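You operate a simulated robot arm through the tools that you are given. There is no shell and no other tool. Be economical: measure what you need, move in short steps, check, and stop when the job is done.

The job below is to be done with a simulated robot arm. You get a single attempt, and the scene is never put back.

## Task
Wind the yellow ribbon back and take the grey spool out.
Fine: all of it back on the yellow spool; brake off to wind and on again after; small guide lever back to the black dish; grey spool in the orange tray.

It is judged by the outcome, as a careful person would: the job done as asked, and still so three seconds after it is handed in. It fails if anything else is knocked over, pushed out of place, dropped, spilled or broken.

## Robot
A 6-joint arm with a two-finger parallel gripper, fixed in place. Base frame: the origin is at the foot of the arm, x ahead of it, y to its left, z up; the work surface is at about z = 0.74. Units: m, degrees, N and s.
With the tool pointing down near the work surface it reaches from about 0.2 to 0.64 m from the base axis. Its first joint turns from -66.0 to 66.0 degrees. Payload 2.7 kg.
Tool frame: the origin (TCP) lies between the finger pads and is the grasp point; the fingertips stand 0.023 m ahead of it; z points along the fingers, y is the line along which they close. Largest opening 0.094 m; finger width 0.038, thickness 0.01; the body of the gripper, 0.054 by 0.096 m, starts 0.039 m behind the TCP.
Orientation is told as [roll, pitch, yaw] about the base's x, y, z axes, in that order, counted from this pose: with the fingers straight down and closing along the base's y, the tool's x points along the base's -x, its y along +y and its z along -z.

## Interface
- The arm moves only by the tool apply_moves. Its argument "targets" is a list of rows, each an object of numbers (a shift or turn left out is 0, a gripper value left out holds the last): "dx", "dy", "dz": the shift along the tool's x, y, z in cm; "wx", "wy", "wz": the turn, a rotation vector about the tool's x, y, z in degrees; "claw": the opening, from 0 (shut) to 1 (fully open). In form: [{"dx": .., "dy": .., "dz": .., "wx": .., "wy": .., "wz": .., "claw": ..}, ...]. A call has 1 to 10 rows; each row shifts and turns the commanded pose from where the row before left it, along the tool's axes as they then stand. Each row takes 0.2 s and may step no farther than 0.05 m and 8.6 degrees from the row before; otherwise, or with a gripper value out of range, the whole call is refused. Where a pose cannot be reached the arm comes as near as it can. A force on the tool above 40 N (or 10 N above the force at the start of the call, whichever is more), or a blocked arm, ends the call early, and 0.2 s more pass. Each finger travels about 0.045 m/s and halts on what it meets, pressing with about 25 N; the grip force reading is that of the motor and also rises with nothing between the fingers. The clock runs only during rows and for 0.2 s after the last one: add rows that do not move to give the fingers time. The reply holds the time, the measured pose of the TCP, the force on the tool along the base axes, the opening and the grip force, in the units named above and with some noise, with the torque about the TCP (base axes, N m) and any sound that the robot's microphone picked up, and new pictures: "views" is both (left out), scene, wrist or none.
- Cameras (640 x 400 px; columns grow to the right, rows downward): "scene" is fixed at [0.0471, -0.419, 1.407]; the picture's right is [0.95, -0.31, 0.00], its down [-0.17, -0.53, -0.83] and it looks along [0.26, 0.79, -0.56] (base axes); focal length 342 px, centre (320, 200). "wrist" rides on the gripper at [0.086, 0.016, -0.074] in the tool frame; the picture's right is [-0.18, 0.98, 0.00], its down [-0.58, -0.11, -0.81] and it looks along [-0.79, -0.15, 0.59] (tool axes); focal length 243 px, centre (320, 200). There is no depth. A picture from a camera that has moved, and an enlarged one, comes with that camera's place and axes in the base frame and with its lens.
- enlarge(camera, box): a new picture of the part [left, top, right, bottom] of that camera's present view, enlarged. It takes no simulated time.
- hand_in(): hands the job in; it is judged then, once.

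Go step by step. Nothing tells you positions but the pictures and the camera data: compare them with the known pose of the tool, close in by small moves and look again before you grip or let go. The budget is 120 turns and 200 pictures, counting those below and the enlarged ones. Unless the task says otherwise, let go and move clear before handing in, and close with one line.

The tools are called after "Call:" as a command line: name --argument value ..., lists and objects as JSON in quotes. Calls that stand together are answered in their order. apply_moves: Moves the arm, as the interface text tells. Its arguments: {"type":"object","properties":{"targets":{"type":"array","items":{"type":"object","properties":{"dx":{"type":"number"},"dy":{"type":"number"},"dz":{"type":"number"},"wx":{"type":"number"},"wy":{"type":"number"},"wz":{"type":"number"},"claw":{"type":"number"}}}},"views":{"type":"string","enum":["both","scene","wrist","none"]}},"required":["targets"]} The other tools are called the same way: enlarge (camera, box) takes an enlarged picture of a part of a camera's view; hand_in () hands the job in.

At the start:

```text
clock: 0.0
tcp_pos: [0.2555, 0.2307, 1.1736]
tool_rot: [0.0, 0.0, 0.1]
ft_force: [0.2, -0.1, 0.3]
ft_torque: [0.0, -0.01, 0.04]
grip_width: 0.094
grip_force: 0.0
```

scene: 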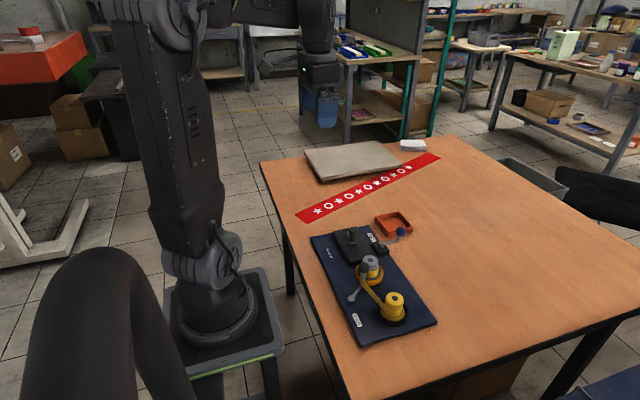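
wrist: 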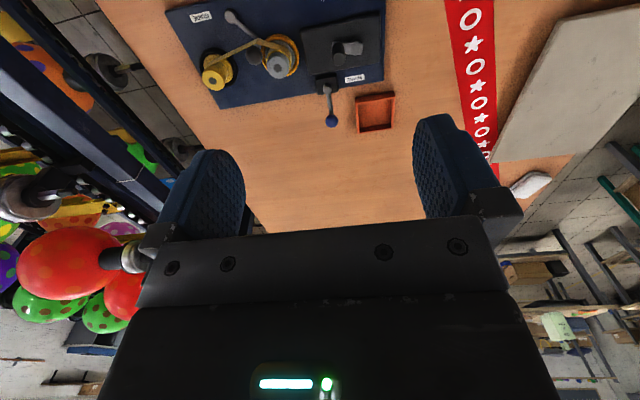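

I see a board with two spools, a lever, and a black block with a knob; I'll enlarge both views to understand it.

Call:
enlarge --camera "scene" --box '[300, 190, 450, 350]'

Call:
enlarge --camera "wrist" --box '[160, 0, 410, 140]'

```text
2.50 times, centred on (375, 270) of scene
camera zoom: at [0.0471, -0.419, 1.407], right [0.95, -0.31, 0.0], down [-0.17, -0.53, -0.83], along [0.26, 0.79, -0.56], focal length 855 px, centre (182, 25)
```

zoom: 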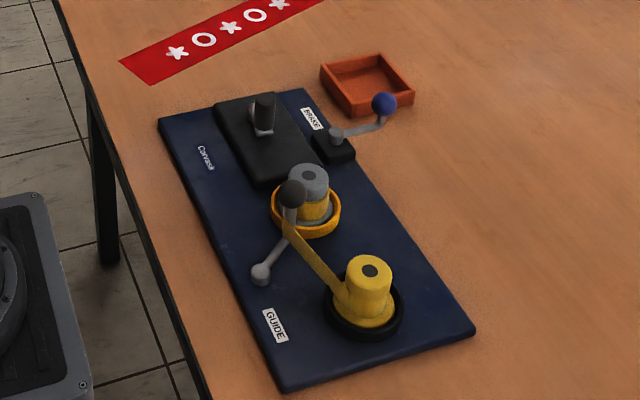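

```text
2.56 times, centred on (285, 70) of wrist
camera zoom: at [0.1692, 0.2475, 1.2482], right [0.18, 0.98, 0.0], down [0.58, -0.11, 0.81], along [0.79, -0.15, -0.59], focal length 621 px, centre (410, 533)
```

zoom: 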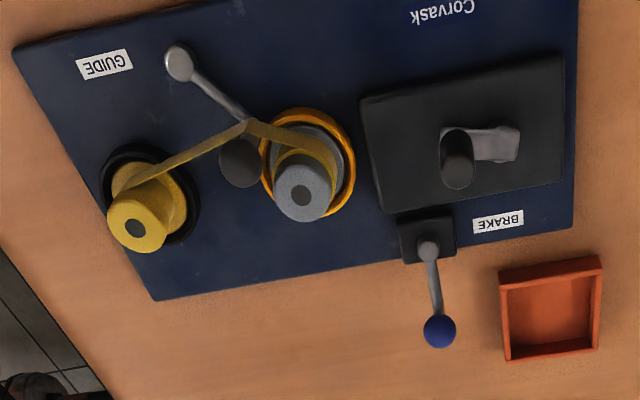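

I'll bring the wrist camera lower over the board for a closer look.

Call:
apply_moves --targets '[{"dy": -3.5, "dz": 3}, {"dy": -3.5, "dz": 3}, {"dy": -3.5, "dz": 3}, {"dz": 4}, {"dz": 4}]'

```text
clock: 1.2
tcp_pos: [0.2549, 0.125, 1.0038]
tool_rot: [0.0, 0.0, 0.1]
ft_force: [0.9, 0.0, 0.0]
ft_torque: [0.01, -0.01, 0.01]
grip_width: 0.094
grip_force: 0.1
camera wrist: at [0.1685, 0.1417, 1.0781], right [0.18, 0.98, 0.0], down [0.58, -0.11, 0.81], along [0.79, -0.15, -0.59], focal length 243 px, centre (320, 200)
```

scene: 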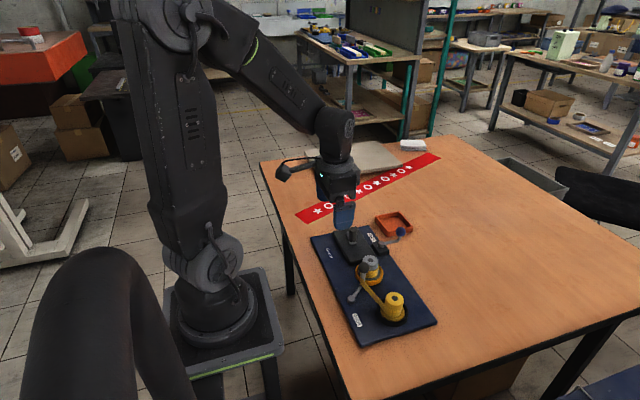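
wrist: 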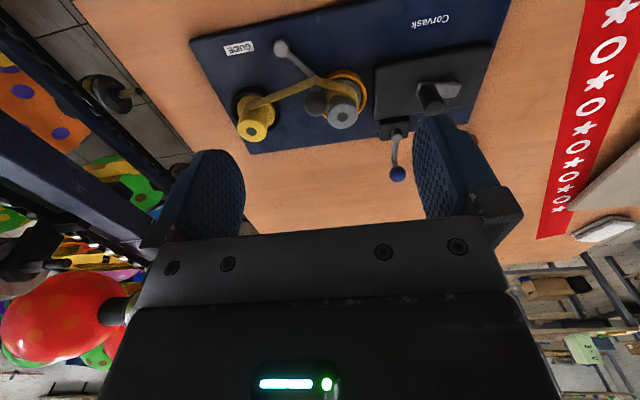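

Call:
enlarge --camera "wrist" --box '[190, 0, 500, 190]'

Call:
enlarge --camera "scene" --box '[325, 220, 425, 320]'

```text
2.06 times, centred on (345, 95) of wrist
camera zoom: at [0.1685, 0.1417, 1.0781], right [0.18, 0.98, 0.0], down [0.58, -0.11, 0.81], along [0.79, -0.15, -0.59], focal length 501 px, centre (268, 417)
```

zoom: 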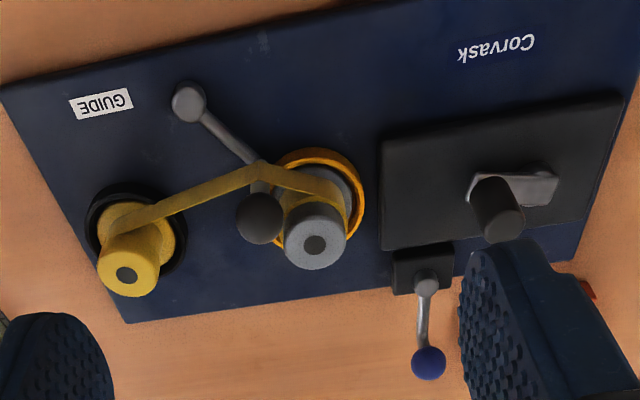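

```text
4.00 times, centred on (375, 270) of scene
camera zoom: at [0.0471, -0.419, 1.407], right [0.95, -0.31, 0.0], down [-0.17, -0.53, -0.83], along [0.26, 0.79, -0.56], focal length 1368 px, centre (100, -80)
```

zoom: 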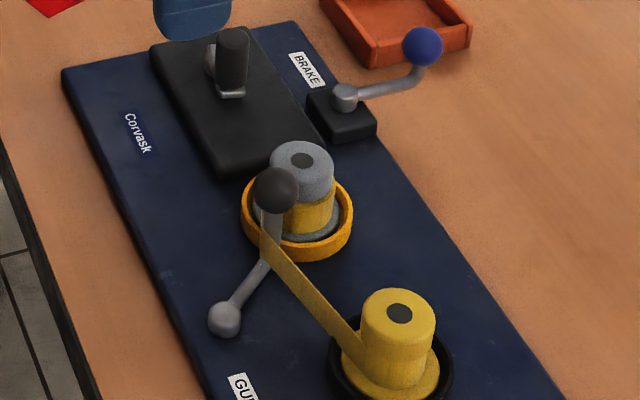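

The crank handle is near (0.35, 0.23), the brake pivot near (0.43, 0.21) with its blue ball near (0.49, 0.216, 0.80). Next I get a closer view of the brake.

Call:
apply_moves --targets '[{"dx": -3, "dy": 2, "dz": 1}, {"dx": -3, "dy": 2, "dz": 3}, {"dx": -3, "dy": 2, "dz": 2}]' --views "wrist"

```text
clock: 2.0
tcp_pos: [0.3479, 0.1859, 0.9412]
tool_rot: [-0.1, 0.0, 0.0]
ft_force: [-0.6, 0.9, 0.1]
ft_torque: [0.03, 0.02, 0.0]
grip_width: 0.0939
grip_force: 0.1
camera wrist: at [0.2616, 0.2028, 1.017], right [0.18, 0.98, 0.0], down [0.58, -0.11, 0.81], along [0.79, -0.15, -0.59], focal length 243 px, centre (320, 200)
```

wrist: 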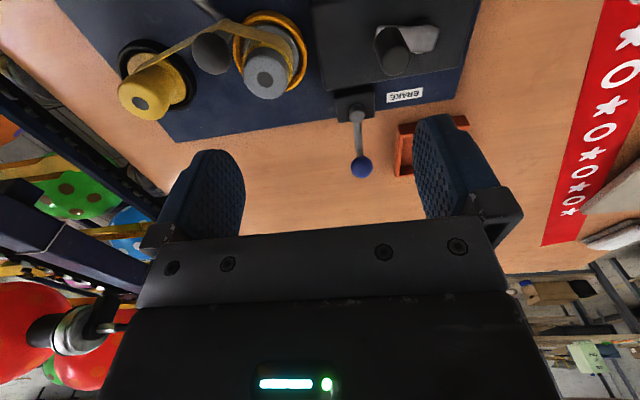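

Call:
enlarge --camera "wrist" --box '[310, 0, 470, 200]'

Call:
enlarge --camera "wrist" --box '[110, 0, 330, 140]'

```text
2.00 times, centred on (390, 100) of wrist
camera zoom: at [0.2616, 0.2028, 1.017], right [0.18, 0.98, 0.0], down [0.58, -0.11, 0.81], along [0.79, -0.15, -0.59], focal length 485 px, centre (180, 400)
```

zoom: 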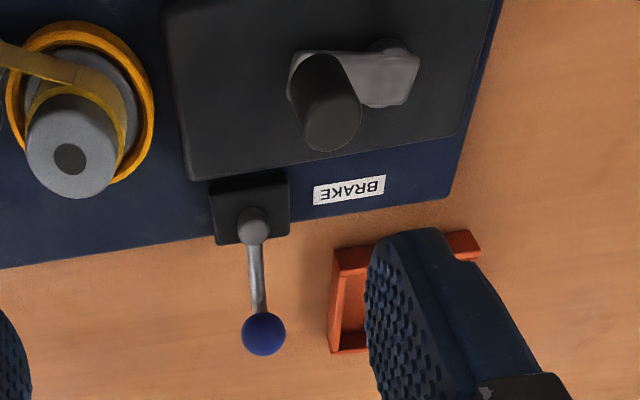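

```text
2.86 times, centred on (220, 70) of wrist
camera zoom: at [0.2616, 0.2028, 1.017], right [0.18, 0.98, 0.0], down [0.58, -0.11, 0.81], along [0.79, -0.15, -0.59], focal length 693 px, centre (606, 571)
```

zoom: 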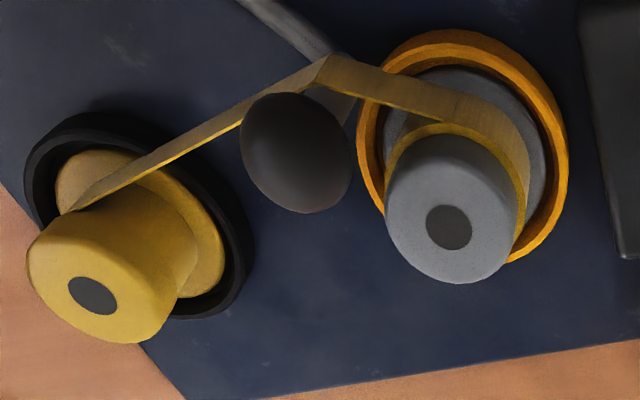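

I'm positioning above the blue ball with a partly closed gripper so I can cage it.

Call:
apply_moves --targets '[{"dx": -4.8, "dy": 1, "claw": 0.4}, {"dx": -4.8, "dy": 1}, {"dx": -4.7, "dy": 0.8}, {"dz": 3}, {"dz": 3}, {}]'

```text
clock: 3.4
tcp_pos: [0.4881, 0.2134, 0.8854]
tool_rot: [0.0, 0.0, 0.1]
ft_force: [-0.7, 0.6, 0.3]
ft_torque: [-0.02, 0.0, 0.02]
grip_width: 0.0375
grip_force: 0.1
camera wrist: at [0.401, 0.2298, 0.9603], right [0.18, 0.98, 0.0], down [0.58, -0.11, 0.81], along [0.79, -0.15, -0.59], focal length 243 px, centre (320, 200)
```

scene: 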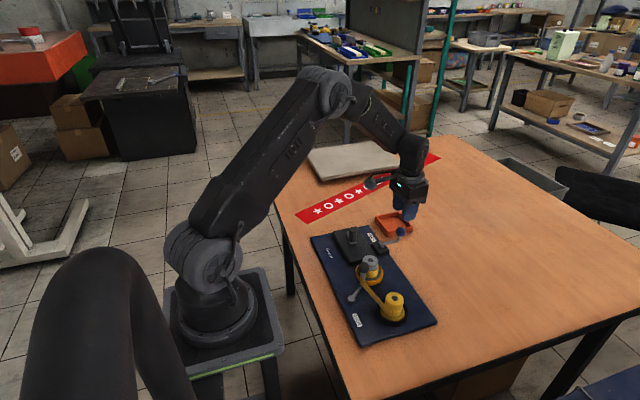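
wrist: 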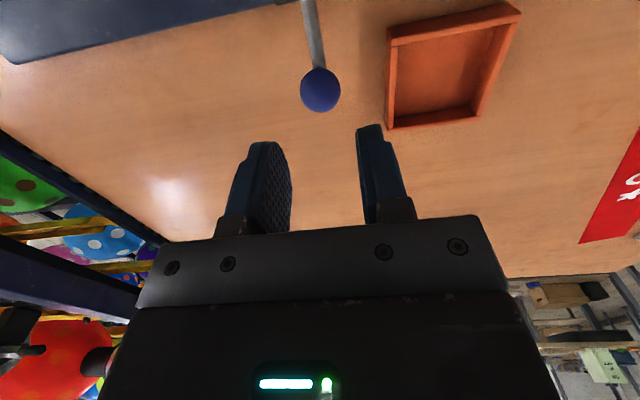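

Ball confirmed at about (0.49, 0.2135, 0.80), directly below. Descending around it, then pushing gently.

Call:
apply_moves --targets '[{"dz": 4}, {"dz": 2.5}, {"dz": 2}, {}]'

```text
clock: 4.4
tcp_pos: [0.4867, 0.2144, 0.8]
tool_rot: [0.1, 0.1, 0.0]
ft_force: [0.8, -0.6, 0.0]
ft_torque: [-0.04, -0.01, 0.0]
grip_width: 0.0376
grip_force: 0.1
camera wrist: at [0.4015, 0.2313, 0.8741], right [0.18, 0.98, 0.0], down [0.58, -0.11, 0.81], along [0.79, -0.15, -0.59], focal length 243 px, centre (320, 200)
```

scene: 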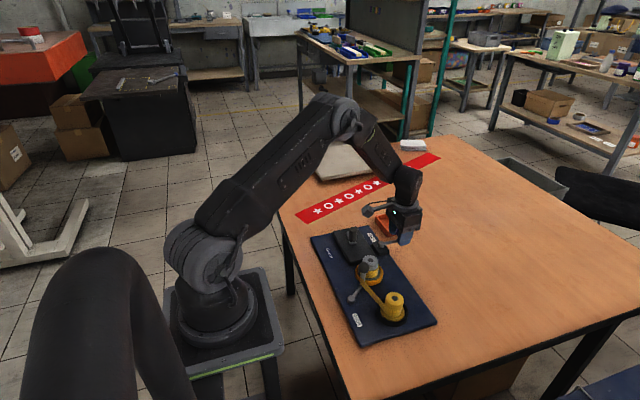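
wrist: 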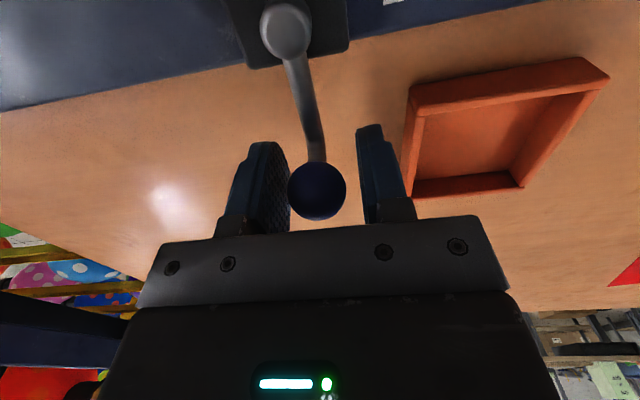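

The ball sits between the fingers. Test push toward −y (away from the tray).

Call:
apply_moves --targets '[{"dy": -0.8}, {"dy": -0.5}, {"dy": -0.5}, {}]' --views "wrist"

```text
clock: 5.4
tcp_pos: [0.4881, 0.1951, 0.7986]
tool_rot: [0.0, 0.0, 0.0]
ft_force: [-1.2, 0.6, 0.1]
ft_torque: [0.01, 0.02, 0.01]
grip_width: 0.0378
grip_force: 0.1
camera wrist: at [0.4018, 0.212, 0.8738], right [0.18, 0.98, 0.0], down [0.58, -0.11, 0.81], along [0.79, -0.15, -0.59], focal length 243 px, centre (320, 200)
```

wrist: 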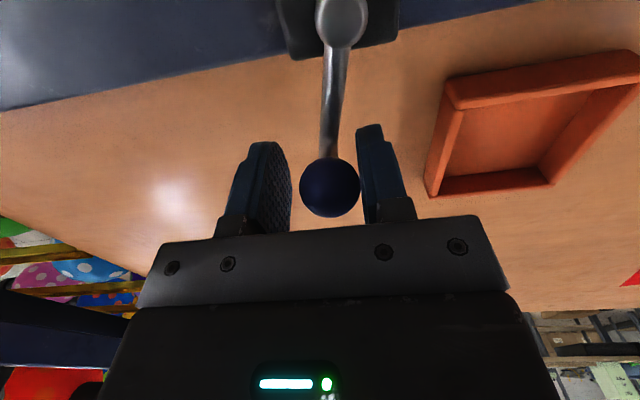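

The lever turns easily toward −y. Continuing along the arc in small steps.

Call:
apply_moves --targets '[{"dy": -0.8, "dx": 0.2}, {"dy": -0.8, "dx": 0.4}, {"dy": -0.8, "dx": 0.6}, {}]' --views "wrist"

```text
clock: 6.4
tcp_pos: [0.4777, 0.1705, 0.7987]
tool_rot: [0.2, -0.2, 0.0]
ft_force: [4.9, 3.8, 3.5]
ft_torque: [0.14, -0.03, -0.23]
grip_width: 0.0394
grip_force: 1.7
camera wrist: at [0.3905, 0.1885, 0.8738], right [0.18, 0.98, 0.0], down [0.58, -0.11, 0.81], along [0.79, -0.15, -0.59], focal length 243 px, centre (320, 200)
```

wrist: 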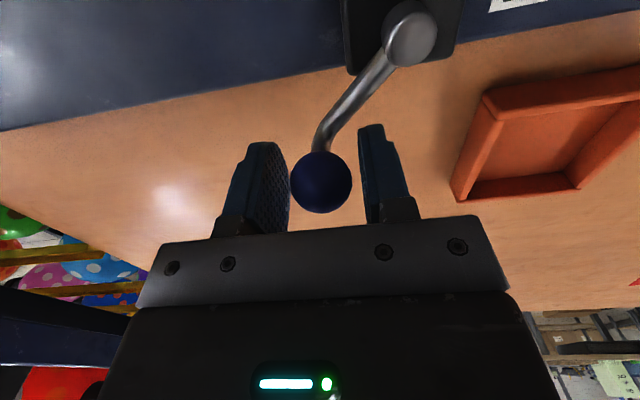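

The lever seems to have snapped on ahead to the −y finger; I'll continue following it.

Call:
apply_moves --targets '[{"dy": -0.6, "dx": 0.5}, {"dy": -0.6, "dx": 0.6}, {}]' --views "wrist"

```text
clock: 7.2
tcp_pos: [0.4676, 0.162, 0.8004]
tool_rot: [0.3, -0.6, 0.3]
ft_force: [10.4, 22.4, 17.0]
ft_torque: [0.54, 0.04, -0.26]
grip_width: 0.0477
grip_force: 10.7
camera wrist: at [0.3811, 0.179, 0.8746], right [0.18, 0.98, 0.01], down [0.57, -0.11, 0.81], along [0.8, -0.14, -0.58], focal length 243 px, centre (320, 200)
```

wrist: 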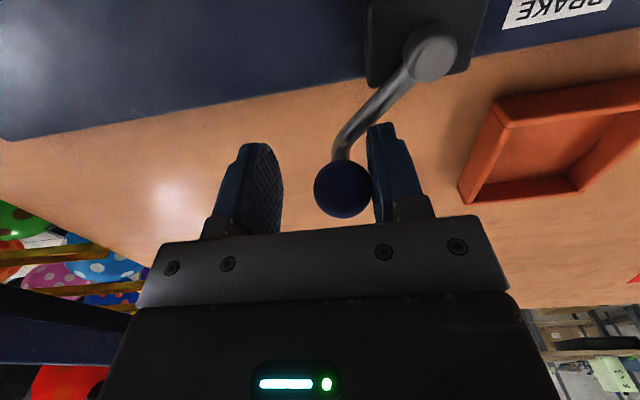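

It reached a stop at roughly 40°. I back off, and see whether it stays put.

Call:
apply_moves --targets '[{"dy": 0.9, "dx": -0.2}, {"dz": -3}, {"dz": -5}, {"dz": -4}]'

```text
clock: 8.2
tcp_pos: [0.4673, 0.1701, 0.9192]
tool_rot: [-0.2, 0.1, 0.0]
ft_force: [-0.1, -0.9, 0.6]
ft_torque: [-0.01, 0.03, 0.0]
grip_width: 0.0375
grip_force: 0.0
camera wrist: at [0.3812, 0.1868, 0.9941], right [0.18, 0.98, 0.0], down [0.58, -0.11, 0.81], along [0.79, -0.15, -0.59], focal length 243 px, centre (320, 200)
```

scene: 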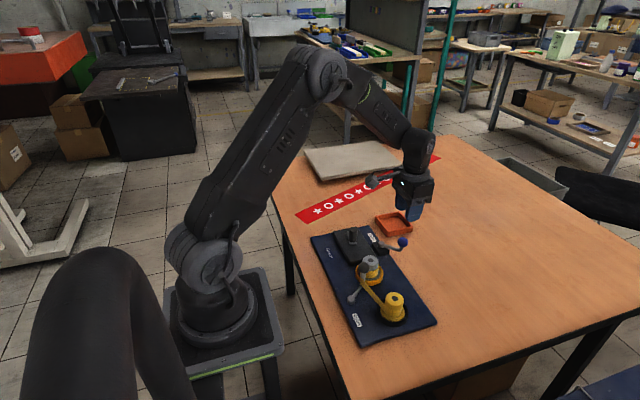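
wrist: 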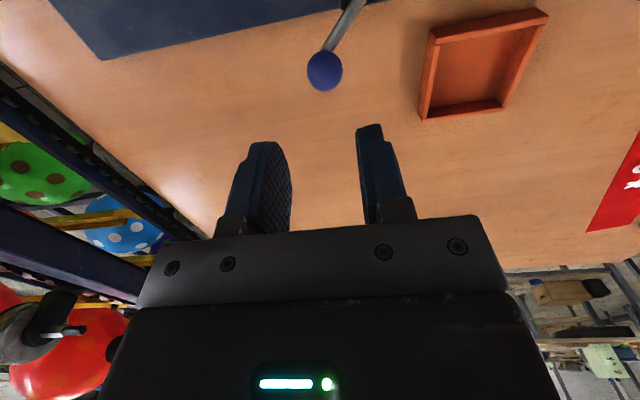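

The brake lever stays over at −39°, so I take it as off. Now moving above the crank handle.

Call:
apply_moves --targets '[{"dx": 4, "dy": 1.5}, {"dx": 4, "dy": 2}, {"dx": 4, "dy": 2}, {"dx": 3, "dy": 0.5}, {"dx": 3}]'

```text
clock: 9.4
tcp_pos: [0.2871, 0.2293, 0.9176]
tool_rot: [0.0, 0.0, 0.1]
ft_force: [0.7, 0.0, 0.2]
ft_torque: [0.0, 0.01, -0.02]
grip_width: 0.0375
grip_force: 0.1
camera wrist: at [0.2014, 0.2451, 0.9926], right [0.18, 0.98, 0.0], down [0.58, -0.11, 0.81], along [0.79, -0.15, -0.59], focal length 243 px, centre (320, 200)
```

scene: 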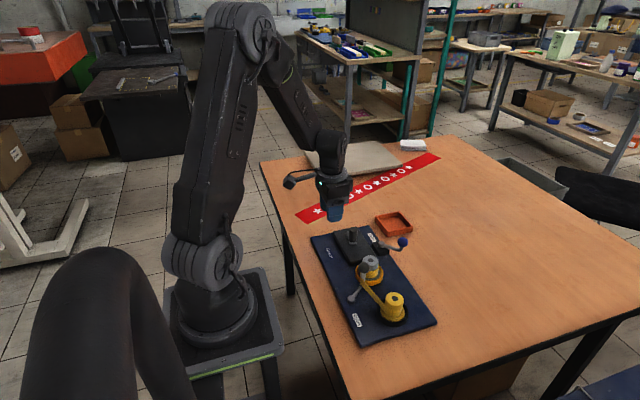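
wrist: 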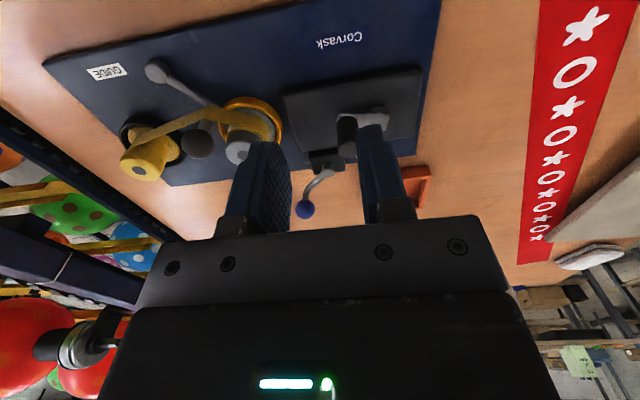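

Call:
enlarge --camera "scene" --box '[325, 215, 385, 265]'

Call:
enlarge --camera "wrist" --box '[270, 60, 430, 180]'

```text
8.00 times, centred on (355, 240) of scene
camera zoom: at [0.0471, -0.419, 1.407], right [0.95, -0.31, 0.0], down [-0.17, -0.53, -0.83], along [0.26, 0.79, -0.56], focal length 2737 px, centre (40, -120)
```

zoom: 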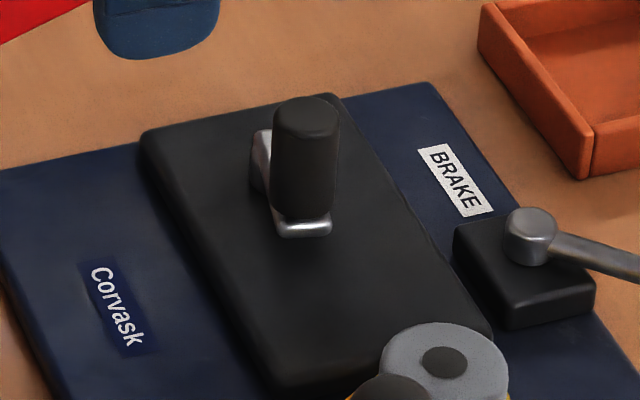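

```text
3.33 times, centred on (350, 120) of wrist
camera zoom: at [0.2014, 0.2451, 0.9926], right [0.18, 0.98, 0.0], down [0.58, -0.11, 0.81], along [0.79, -0.15, -0.59], focal length 809 px, centre (220, 467)
```

zoom: 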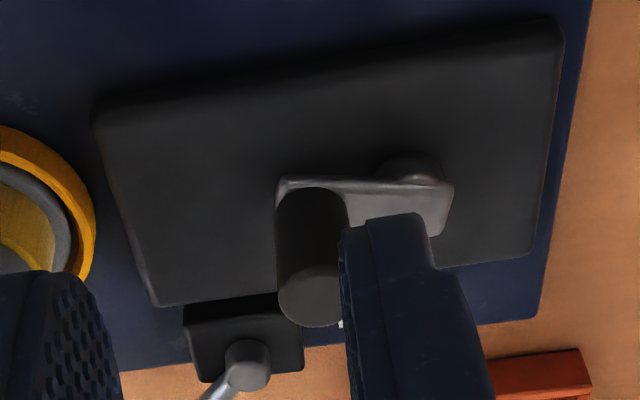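

Crank handle at about (0.356, 0.240, top 0.823), pivot about (0.355, 0.275), radius ≈ 3.4 cm. Moving above it.

Call:
apply_moves --targets '[{"dx": -3.5, "dy": 0.6}, {"dx": -3.4, "dy": 0.5}, {"dz": 4}, {}]'

```text
clock: 10.4
tcp_pos: [0.357, 0.24, 0.8782]
tool_rot: [0.0, -0.1, 0.0]
ft_force: [-0.4, -0.1, -0.4]
ft_torque: [0.0, 0.0, -0.01]
grip_width: 0.0378
grip_force: 0.0
camera wrist: at [0.2712, 0.2572, 0.9524], right [0.18, 0.98, 0.0], down [0.58, -0.11, 0.81], along [0.79, -0.15, -0.59], focal length 243 px, centre (320, 200)
```

scene: 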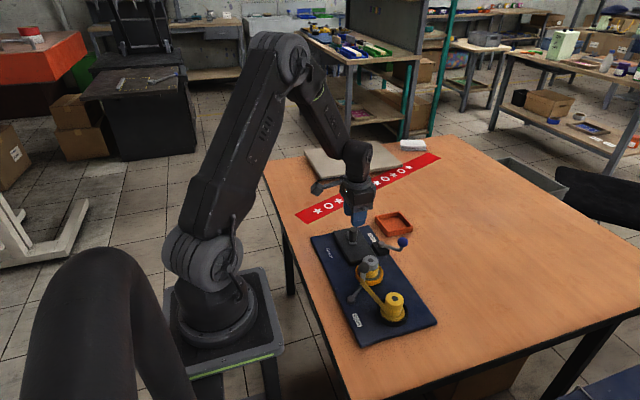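
wrist: 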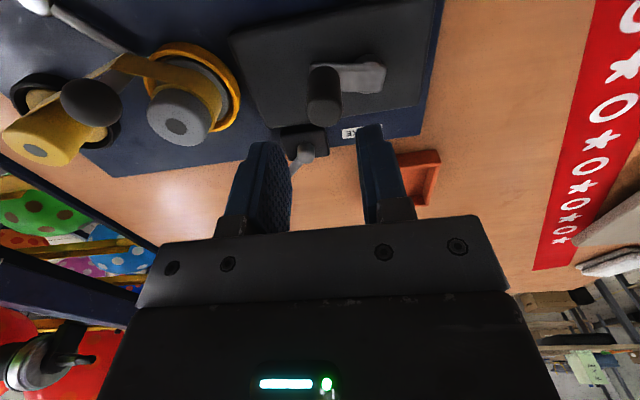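

Aligned. Descending and gripping the handle.

Call:
apply_moves --targets '[{"dy": 0.2, "dz": 3}, {"dz": 3.2}, {"claw": 0.1}, {}, {}]'

```text
clock: 11.6
tcp_pos: [0.359, 0.243, 0.8152]
tool_rot: [0.1, 0.0, -0.1]
ft_force: [3.0, 11.6, 0.3]
ft_torque: [-0.24, -0.43, 0.0]
grip_width: 0.0226
grip_force: 24.9
camera wrist: at [0.2723, 0.2597, 0.8904], right [0.18, 0.98, 0.0], down [0.58, -0.11, 0.81], along [0.79, -0.15, -0.59], focal length 243 px, centre (320, 200)
```

scene: 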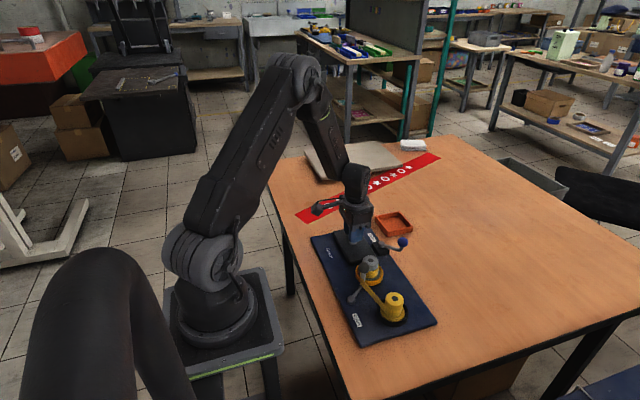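
wrist: 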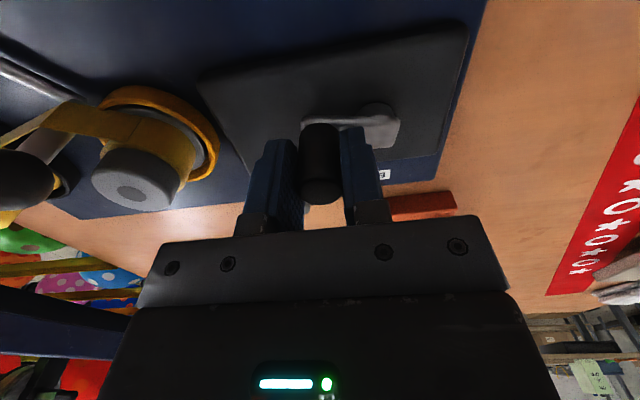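

Gripped (22.6 mm handle). Testing a small counter‑clockwise crank motion.

Call:
apply_moves --targets '[{"dx": -0.45, "dy": -0.08}, {"dx": -0.44, "dy": 0.09}, {"dx": -0.43, "dy": 0.15}, {}]'

```text
clock: 12.6
tcp_pos: [0.3692, 0.2441, 0.8171]
tool_rot: [0.0, 0.1, 0.0]
ft_force: [-0.8, 7.1, -0.3]
ft_torque: [0.42, -0.09, 0.01]
grip_width: 0.0224
grip_force: 24.7
camera wrist: at [0.2839, 0.2598, 0.8908], right [0.18, 0.98, 0.0], down [0.58, -0.11, 0.81], along [0.79, -0.15, -0.59], focal length 243 px, centre (320, 200)
```

scene: 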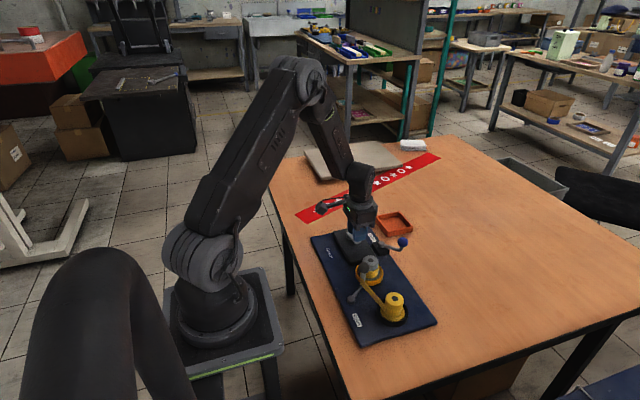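
wrist: 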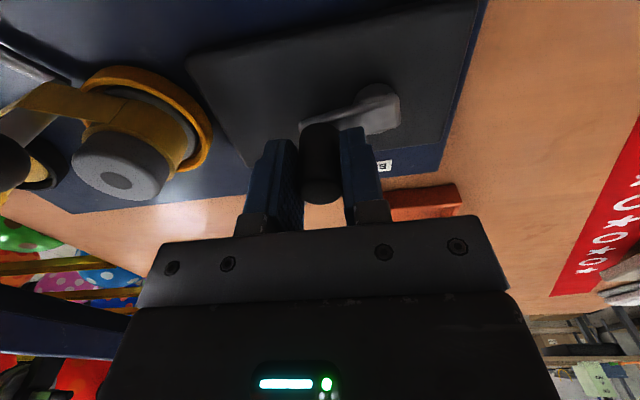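

It turns freely. Continuing counter‑clockwise another ~95°.

Call:
apply_moves --targets '[{"dx": -0.58, "dy": 0.48}, {"dx": -0.55, "dy": 0.46}, {"dx": -0.43, "dy": 0.56}, {"dx": -0.31, "dy": 0.64}, {"dx": -0.18, "dy": 0.69}, {"dx": -0.02, "dy": 0.71}, {"dx": 0.12, "dy": 0.7}, {"dx": 0.27, "dy": 0.66}]'

```text
clock: 14.4
tcp_pos: [0.385, 0.2925, 0.8164]
tool_rot: [-0.1, 0.0, 0.0]
ft_force: [-12.3, -7.3, 17.6]
ft_torque: [0.2, 0.02, -0.03]
grip_width: 0.0224
grip_force: 25.1
camera wrist: at [0.3002, 0.309, 0.8911], right [0.18, 0.98, 0.0], down [0.58, -0.11, 0.81], along [0.79, -0.15, -0.59], focal length 243 px, centre (320, 200)
```

scene: 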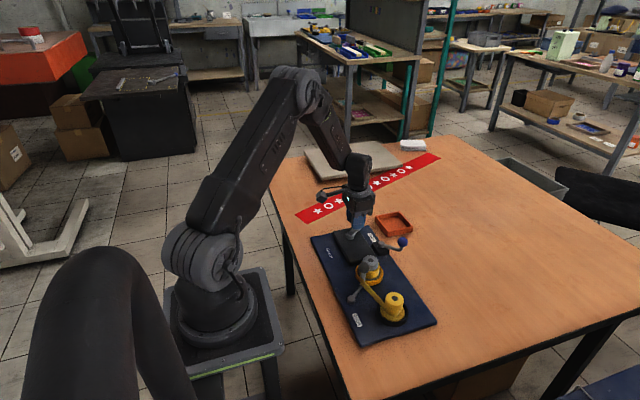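
wrist: 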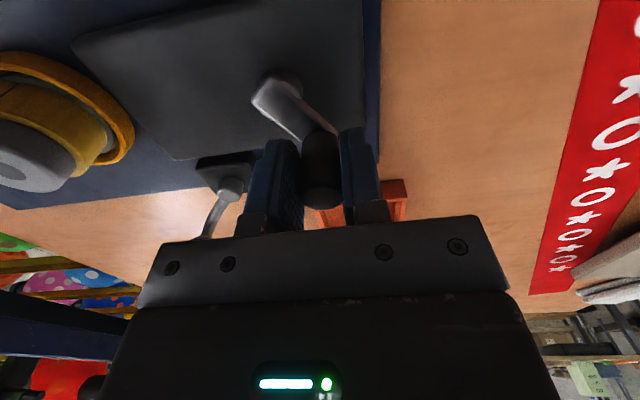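

Call:
enlarge --camera "scene" --box '[335, 235, 425, 325]'

```text
4.44 times, centred on (380, 280) of scene
camera zoom: at [0.0466, -0.4194, 1.4069], right [0.95, -0.31, 0.0], down [-0.17, -0.53, -0.83], along [0.26, 0.79, -0.56], focal length 1521 px, centre (53, -156)
```

zoom: 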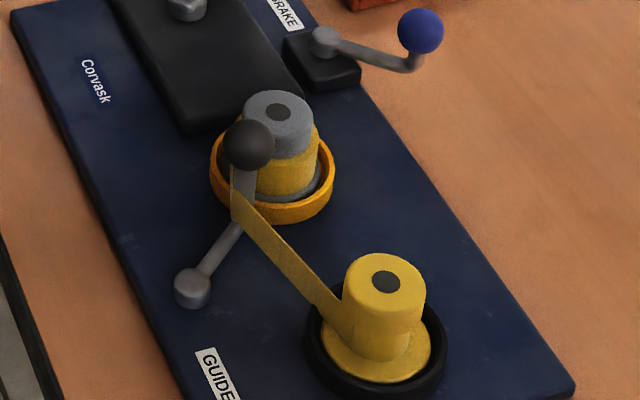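

The roll on grey grew and the yellow's shrank, so clockwise is the winding direction. Reversing.

Call:
apply_moves --targets '[{"dx": -0.21, "dy": -0.84}, {"dx": -0.08, "dy": -0.84}, {"dx": 0.14, "dy": -0.84}, {"dx": 0.35, "dy": -0.77}, {"dx": 0.54, "dy": -0.66}, {"dx": 0.69, "dy": -0.49}, {"dx": 0.8, "dy": -0.3}, {"dx": 0.84, "dy": -0.08}]' --views "none"

Call:
apply_moves --targets '[{"dx": 0.84, "dy": 0.14}, {"dx": 0.77, "dy": 0.35}, {"dx": 0.66, "dy": 0.54}, {"dx": 0.49, "dy": 0.69}, {"dx": 0.3, "dy": 0.8}, {"dx": 0.08, "dy": 0.84}]' --views "wrist"

Call:
enlarge --camera "scene" --box '[335, 235, 425, 325]'

```text
clock: 16.2
tcp_pos: [0.3539, 0.242, 0.8157]
tool_rot: [-0.1, 0.1, 0.0]
ft_force: [-1.5, -10.2, 8.9]
ft_torque: [-0.05, 0.64, -0.05]
grip_width: 0.0222
grip_force: 24.6
```

```text
clock: 17.6
tcp_pos: [0.3252, 0.278, 0.8159]
tool_rot: [0.2, -0.2, 0.0]
ft_force: [5.1, -1.7, 2.3]
ft_torque: [-0.05, 0.12, -0.04]
grip_width: 0.0221
grip_force: 24.9
camera wrist: at [0.2386, 0.2941, 0.8905], right [0.18, 0.98, 0.0], down [0.58, -0.11, 0.81], along [0.79, -0.15, -0.59], focal length 243 px, centre (320, 200)
```

wrist: 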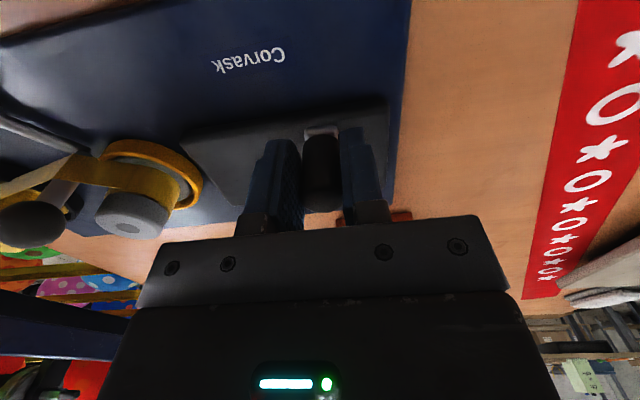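

```text
4.44 times, centred on (380, 280) of scene
camera zoom: at [0.0472, -0.419, 1.407], right [0.95, -0.31, 0.0], down [-0.17, -0.53, -0.83], along [0.26, 0.79, -0.56], focal length 1521 px, centre (53, -156)
```

zoom: 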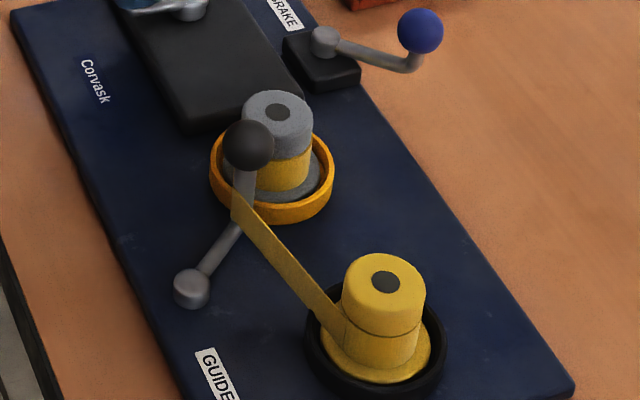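

Clockwise indeed fills the yellow spool. Continuing full turns.

Call:
apply_moves --targets '[{"dx": -0.14, "dy": 0.84}, {"dx": -0.35, "dy": 0.77}, {"dx": -0.54, "dy": 0.66}, {"dx": -0.69, "dy": 0.49}, {"dx": -0.8, "dy": 0.3}, {"dx": -0.84, "dy": 0.08}, {"dx": -0.84, "dy": -0.14}, {"dx": -0.77, "dy": -0.35}, {"dx": -0.66, "dy": -0.54}, {"dx": -0.49, "dy": -0.69}]' --views "none"

Call:
apply_moves --targets '[{"dx": -0.3, "dy": -0.8}, {"dx": -0.08, "dy": -0.84}, {"dx": 0.14, "dy": -0.84}, {"dx": 0.35, "dy": -0.77}, {"dx": 0.54, "dy": -0.66}, {"dx": 0.69, "dy": -0.49}, {"dx": 0.8, "dy": -0.3}, {"dx": 0.84, "dy": -0.08}]' --views "none"

Call:
enlarge --camera "scene" --box '[335, 235, 425, 325]'

```text
clock: 19.8
tcp_pos: [0.3842, 0.2912, 0.8156]
tool_rot: [-0.1, 0.2, 0.0]
ft_force: [-19.1, -10.5, 6.2]
ft_torque: [0.12, 0.06, -0.08]
grip_width: 0.022
grip_force: 25.4
```

```text
clock: 21.6
tcp_pos: [0.3563, 0.2435, 0.8161]
tool_rot: [-0.1, 0.2, -0.1]
ft_force: [-0.2, -14.1, -10.7]
ft_torque: [0.03, -0.03, -0.11]
grip_width: 0.022
grip_force: 25.2
```

```text
4.44 times, centred on (380, 280) of scene
camera zoom: at [0.0472, -0.4192, 1.4069], right [0.95, -0.31, 0.0], down [-0.17, -0.53, -0.83], along [0.26, 0.79, -0.56], focal length 1521 px, centre (53, -156)
```

zoom: 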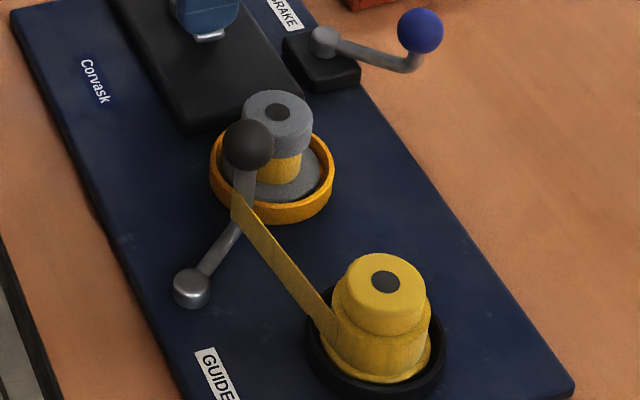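

Good progress; continuing with a small centring correction.

Call:
apply_moves --targets '[{"dx": 0.92, "dy": 0.06}, {"dx": 0.77, "dy": 0.35}, {"dx": 0.66, "dy": 0.54}, {"dx": 0.49, "dy": 0.69}, {"dx": 0.3, "dy": 0.8}, {"dx": 0.08, "dy": 0.84}, {"dx": -0.14, "dy": 0.84}, {"dx": -0.35, "dy": 0.77}, {"dx": -0.54, "dy": 0.66}, {"dx": -0.69, "dy": 0.49}]' --views "none"

Call:
enlarge --camera "scene" --box '[335, 235, 425, 325]'

```text
clock: 23.8
tcp_pos: [0.3405, 0.302, 0.8175]
tool_rot: [-0.1, 0.0, 0.1]
ft_force: [11.7, -21.1, 2.4]
ft_torque: [-0.15, -0.41, -0.15]
grip_width: 0.0222
grip_force: 25.1
```

```text
4.44 times, centred on (380, 280) of scene
camera zoom: at [0.0473, -0.4195, 1.4068], right [0.95, -0.31, 0.0], down [-0.17, -0.53, -0.83], along [0.26, 0.79, -0.56], focal length 1521 px, centre (53, -156)
```

zoom: 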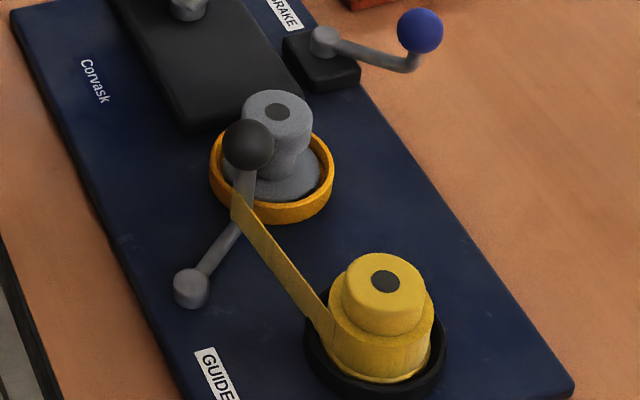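

The grey spool is nearly bare; the ribbon still spans the post. Continuing in short arcs.

Call:
apply_moves --targets '[{"dx": -0.84, "dy": 0.14}, {"dx": -0.84, "dy": 0.08}, {"dx": -0.84, "dy": -0.14}, {"dx": -0.77, "dy": -0.35}, {"dx": -0.66, "dy": -0.54}, {"dx": -0.49, "dy": -0.69}]' --views "wrist"

Call:
enlarge --camera "scene" --box '[335, 235, 425, 325]'

```text
clock: 25.2
tcp_pos: [0.3839, 0.2926, 0.8173]
tool_rot: [0.3, -0.3, 0.2]
ft_force: [-7.6, 28.2, 6.2]
ft_torque: [-0.04, -0.05, -0.19]
grip_width: 0.0222
grip_force: 25.2
camera wrist: at [0.2988, 0.3089, 0.8929], right [0.18, 0.98, 0.01], down [0.58, -0.11, 0.81], along [0.8, -0.14, -0.59], focal length 243 px, centre (320, 200)
```

wrist: 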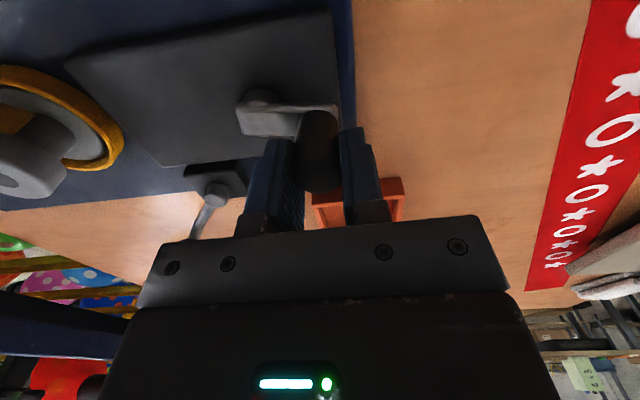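

```text
4.44 times, centred on (380, 280) of scene
camera zoom: at [0.0468, -0.4184, 1.4072], right [0.95, -0.31, 0.0], down [-0.17, -0.53, -0.83], along [0.26, 0.79, -0.56], focal length 1521 px, centre (53, -156)
```

zoom: 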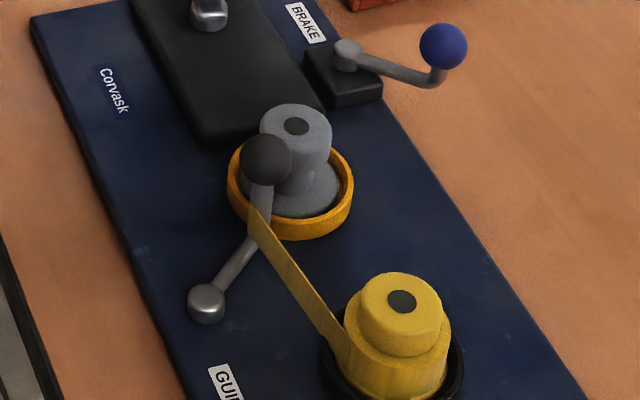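

The board seems to have shifted in the picture while force built up; I'll stop cranking, ease off and look.

Call:
apply_moves --targets '[{"dy": 0.2}, {}]'

```text
clock: 25.8
tcp_pos: [0.3863, 0.2929, 0.8184]
tool_rot: [0.1, -0.2, 0.1]
ft_force: [-2.8, 20.2, 13.1]
ft_torque: [0.05, -0.48, -0.09]
grip_width: 0.0222
grip_force: 25.0
camera wrist: at [0.299, 0.3093, 0.893], right [0.18, 0.98, 0.0], down [0.58, -0.11, 0.81], along [0.79, -0.15, -0.59], focal length 243 px, centre (320, 200)
```

scene: 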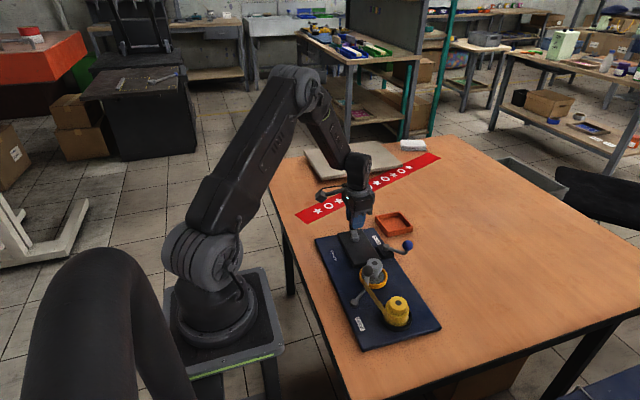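
wrist: 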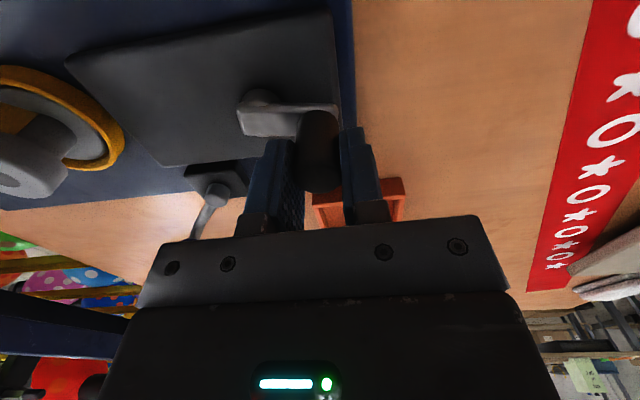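

The winding came to a hard stop and the board got dragged about 0.5 cm in x and −1.4 cm in y. I'll turn the crank back a bit so the handle is on the +y side, then pull the board back.

Call:
apply_moves --targets '[{"dx": 0.5, "dy": 0.35}, {"dx": 0.7, "dy": 0.25}, {"dx": 0.7, "dy": 0.1}, {}]' --views "wrist"

Call:
enlarge --camera "scene" --box '[335, 235, 425, 325]'

```text
clock: 26.8
tcp_pos: [0.3633, 0.2979, 0.8147]
tool_rot: [-0.4, 0.3, -0.1]
ft_force: [4.1, -23.3, -5.4]
ft_torque: [0.25, 0.43, -0.08]
grip_width: 0.0225
grip_force: 25.3
camera wrist: at [0.2779, 0.314, 0.8892], right [0.19, 0.98, -0.01], down [0.59, -0.11, 0.8], along [0.79, -0.15, -0.6], focal length 243 px, centre (320, 200)
```

wrist: 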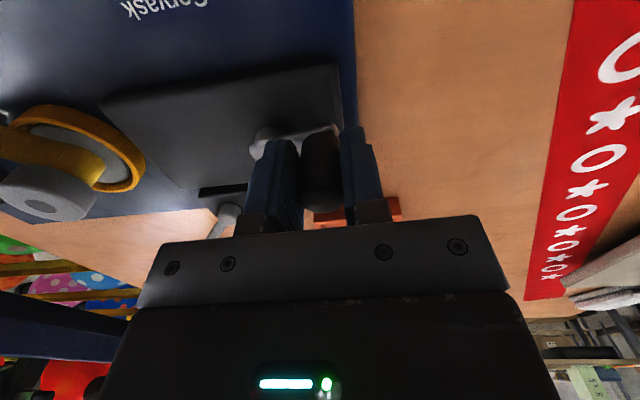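

```text
4.44 times, centred on (380, 280) of scene
camera zoom: at [0.0472, -0.4194, 1.4068], right [0.95, -0.31, 0.0], down [-0.17, -0.53, -0.83], along [0.26, 0.79, -0.56], focal length 1521 px, centre (53, -156)
```

zoom: 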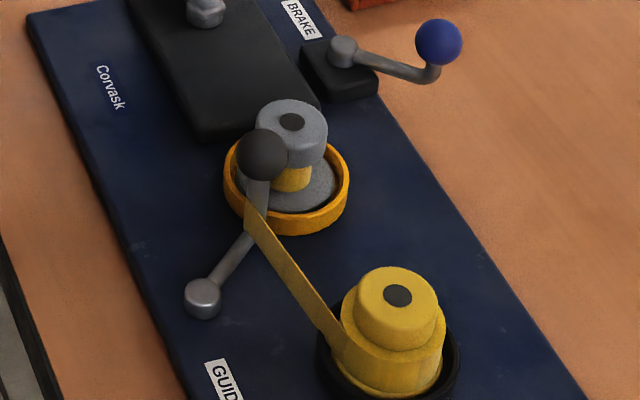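

The board is following back. Pulling +y some more.

Call:
apply_moves --targets '[{"dx": 0.1, "dy": 0.4}, {"dx": 0.1, "dy": 0.3}, {}]' --views "none"

Call:
enlarge --camera "scene" --box '[335, 235, 425, 325]'

```text
clock: 27.6
tcp_pos: [0.3633, 0.3052, 0.8152]
tool_rot: [-0.2, 0.2, -0.1]
ft_force: [1.7, -19.5, -16.8]
ft_torque: [0.2, -0.05, -0.1]
grip_width: 0.022
grip_force: 25.3
```

```text
4.44 times, centred on (380, 280) of scene
camera zoom: at [0.0473, -0.4193, 1.4069], right [0.95, -0.31, 0.0], down [-0.17, -0.53, -0.83], along [0.26, 0.79, -0.56], focal length 1521 px, centre (53, -156)
```

zoom: 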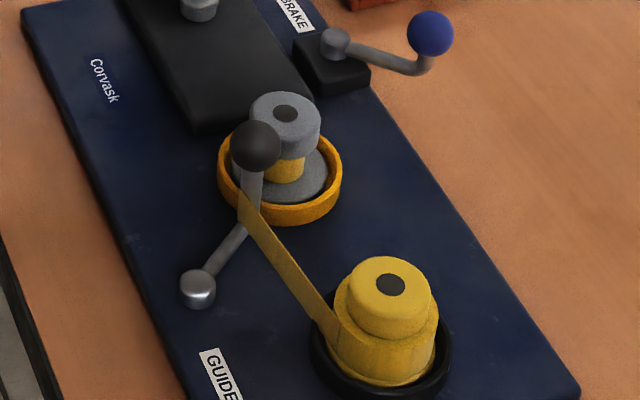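

y is nearly restored; about 5 mm in x and a slight rotation remain. I'll bring the handle to the −x side and pull it −x.

Call:
apply_moves --targets '[{"dx": 0.84, "dy": -0.2}, {"dx": 0.78, "dy": -0.32}, {"dx": 0.67, "dy": -0.52}, {"dx": 0.52, "dy": -0.67}, {"dx": 0.32, "dy": -0.78}, {"dx": 0.11, "dy": -0.84}]' --views "none"

Call:
enlarge --camera "scene" --box '[335, 235, 425, 325]'

```text
clock: 29.0
tcp_pos: [0.333, 0.2738, 0.8177]
tool_rot: [0.0, -0.1, 0.1]
ft_force: [8.2, -0.2, -15.2]
ft_torque: [-0.09, -0.2, -0.02]
grip_width: 0.0221
grip_force: 24.6
```

```text
4.44 times, centred on (380, 280) of scene
camera zoom: at [0.0474, -0.4189, 1.407], right [0.95, -0.31, 0.0], down [-0.17, -0.53, -0.83], along [0.26, 0.79, -0.56], focal length 1521 px, centre (53, -156)
```

zoom: 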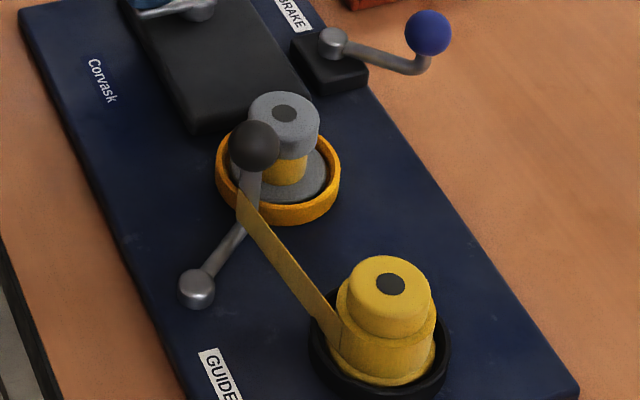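

Call:
apply_moves --targets '[{"dx": 0.3}, {"dx": 0.3}, {}]' --views "none"

Call:
enlarge --camera "scene" --box '[335, 235, 425, 325]'

```text
clock: 29.8
tcp_pos: [0.3271, 0.2743, 0.818]
tool_rot: [0.3, -0.3, -0.1]
ft_force: [21.1, 0.2, 5.8]
ft_torque: [-0.68, -0.31, 0.01]
grip_width: 0.0219
grip_force: 25.2
```

```text
4.44 times, centred on (380, 280) of scene
camera zoom: at [0.0474, -0.419, 1.407], right [0.95, -0.31, 0.0], down [-0.17, -0.53, -0.83], along [0.26, 0.79, -0.56], focal length 1521 px, centre (53, -156)
```

zoom: 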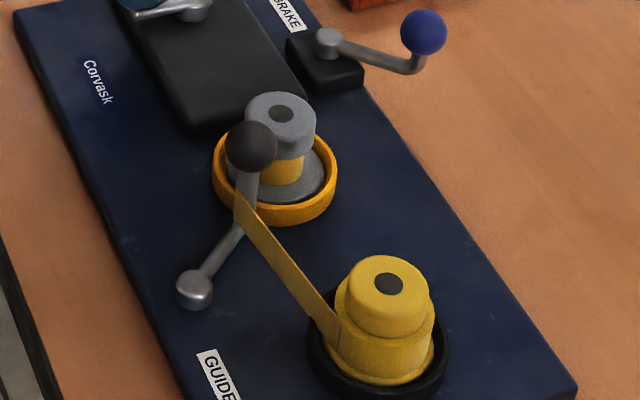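

Nearly home; one more small pull.

Call:
apply_moves --targets '[{"dx": 0.18}, {}]' --views "none"

Call:
enlarge --camera "scene" --box '[335, 235, 425, 325]'

```text
clock: 30.4
tcp_pos: [0.3252, 0.2735, 0.8173]
tool_rot: [0.1, -0.1, 0.0]
ft_force: [20.0, 0.6, 6.2]
ft_torque: [-0.1, -0.28, -0.02]
grip_width: 0.0221
grip_force: 25.0
```

```text
4.44 times, centred on (380, 280) of scene
camera zoom: at [0.0474, -0.4191, 1.407], right [0.95, -0.31, 0.0], down [-0.17, -0.53, -0.83], along [0.26, 0.79, -0.56], focal length 1521 px, centre (53, -156)
```

zoom: 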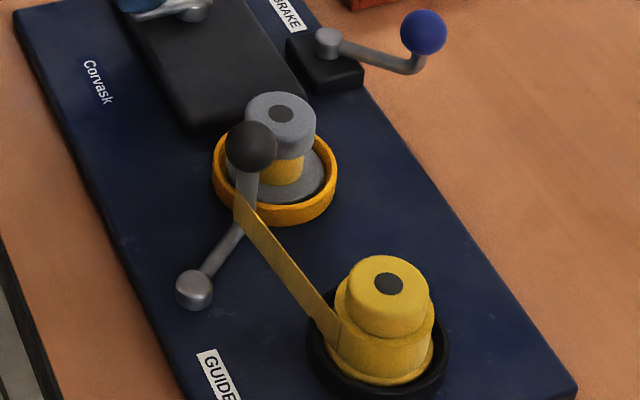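

The board is back to within a millimetre or two. Now winding clockwise again carefully toward the end stop, stopping before force builds.

Call:
apply_moves --targets '[{"dx": -0.25, "dy": 0.84}, {"dx": -0.32, "dy": 0.78}, {"dx": -0.52, "dy": 0.67}, {"dx": -0.67, "dy": 0.52}, {"dx": -0.78, "dy": 0.32}]' --views "none"

Call:
enlarge --camera "scene" --box '[335, 235, 425, 325]'

```text
clock: 31.6
tcp_pos: [0.3494, 0.3046, 0.8161]
tool_rot: [0.1, 0.0, 0.1]
ft_force: [-3.5, 14.4, 1.7]
ft_torque: [0.09, 0.47, 0.15]
grip_width: 0.0221
grip_force: 25.3
```

```text
4.44 times, centred on (380, 280) of scene
camera zoom: at [0.047, -0.4187, 1.4071], right [0.95, -0.31, 0.0], down [-0.17, -0.53, -0.83], along [0.26, 0.79, -0.56], focal length 1521 px, centre (53, -156)
```

zoom: 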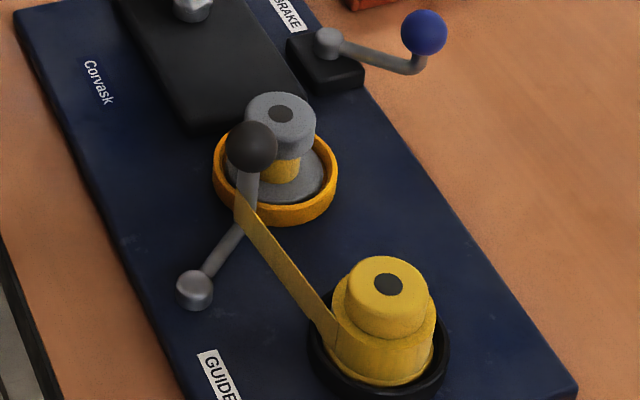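

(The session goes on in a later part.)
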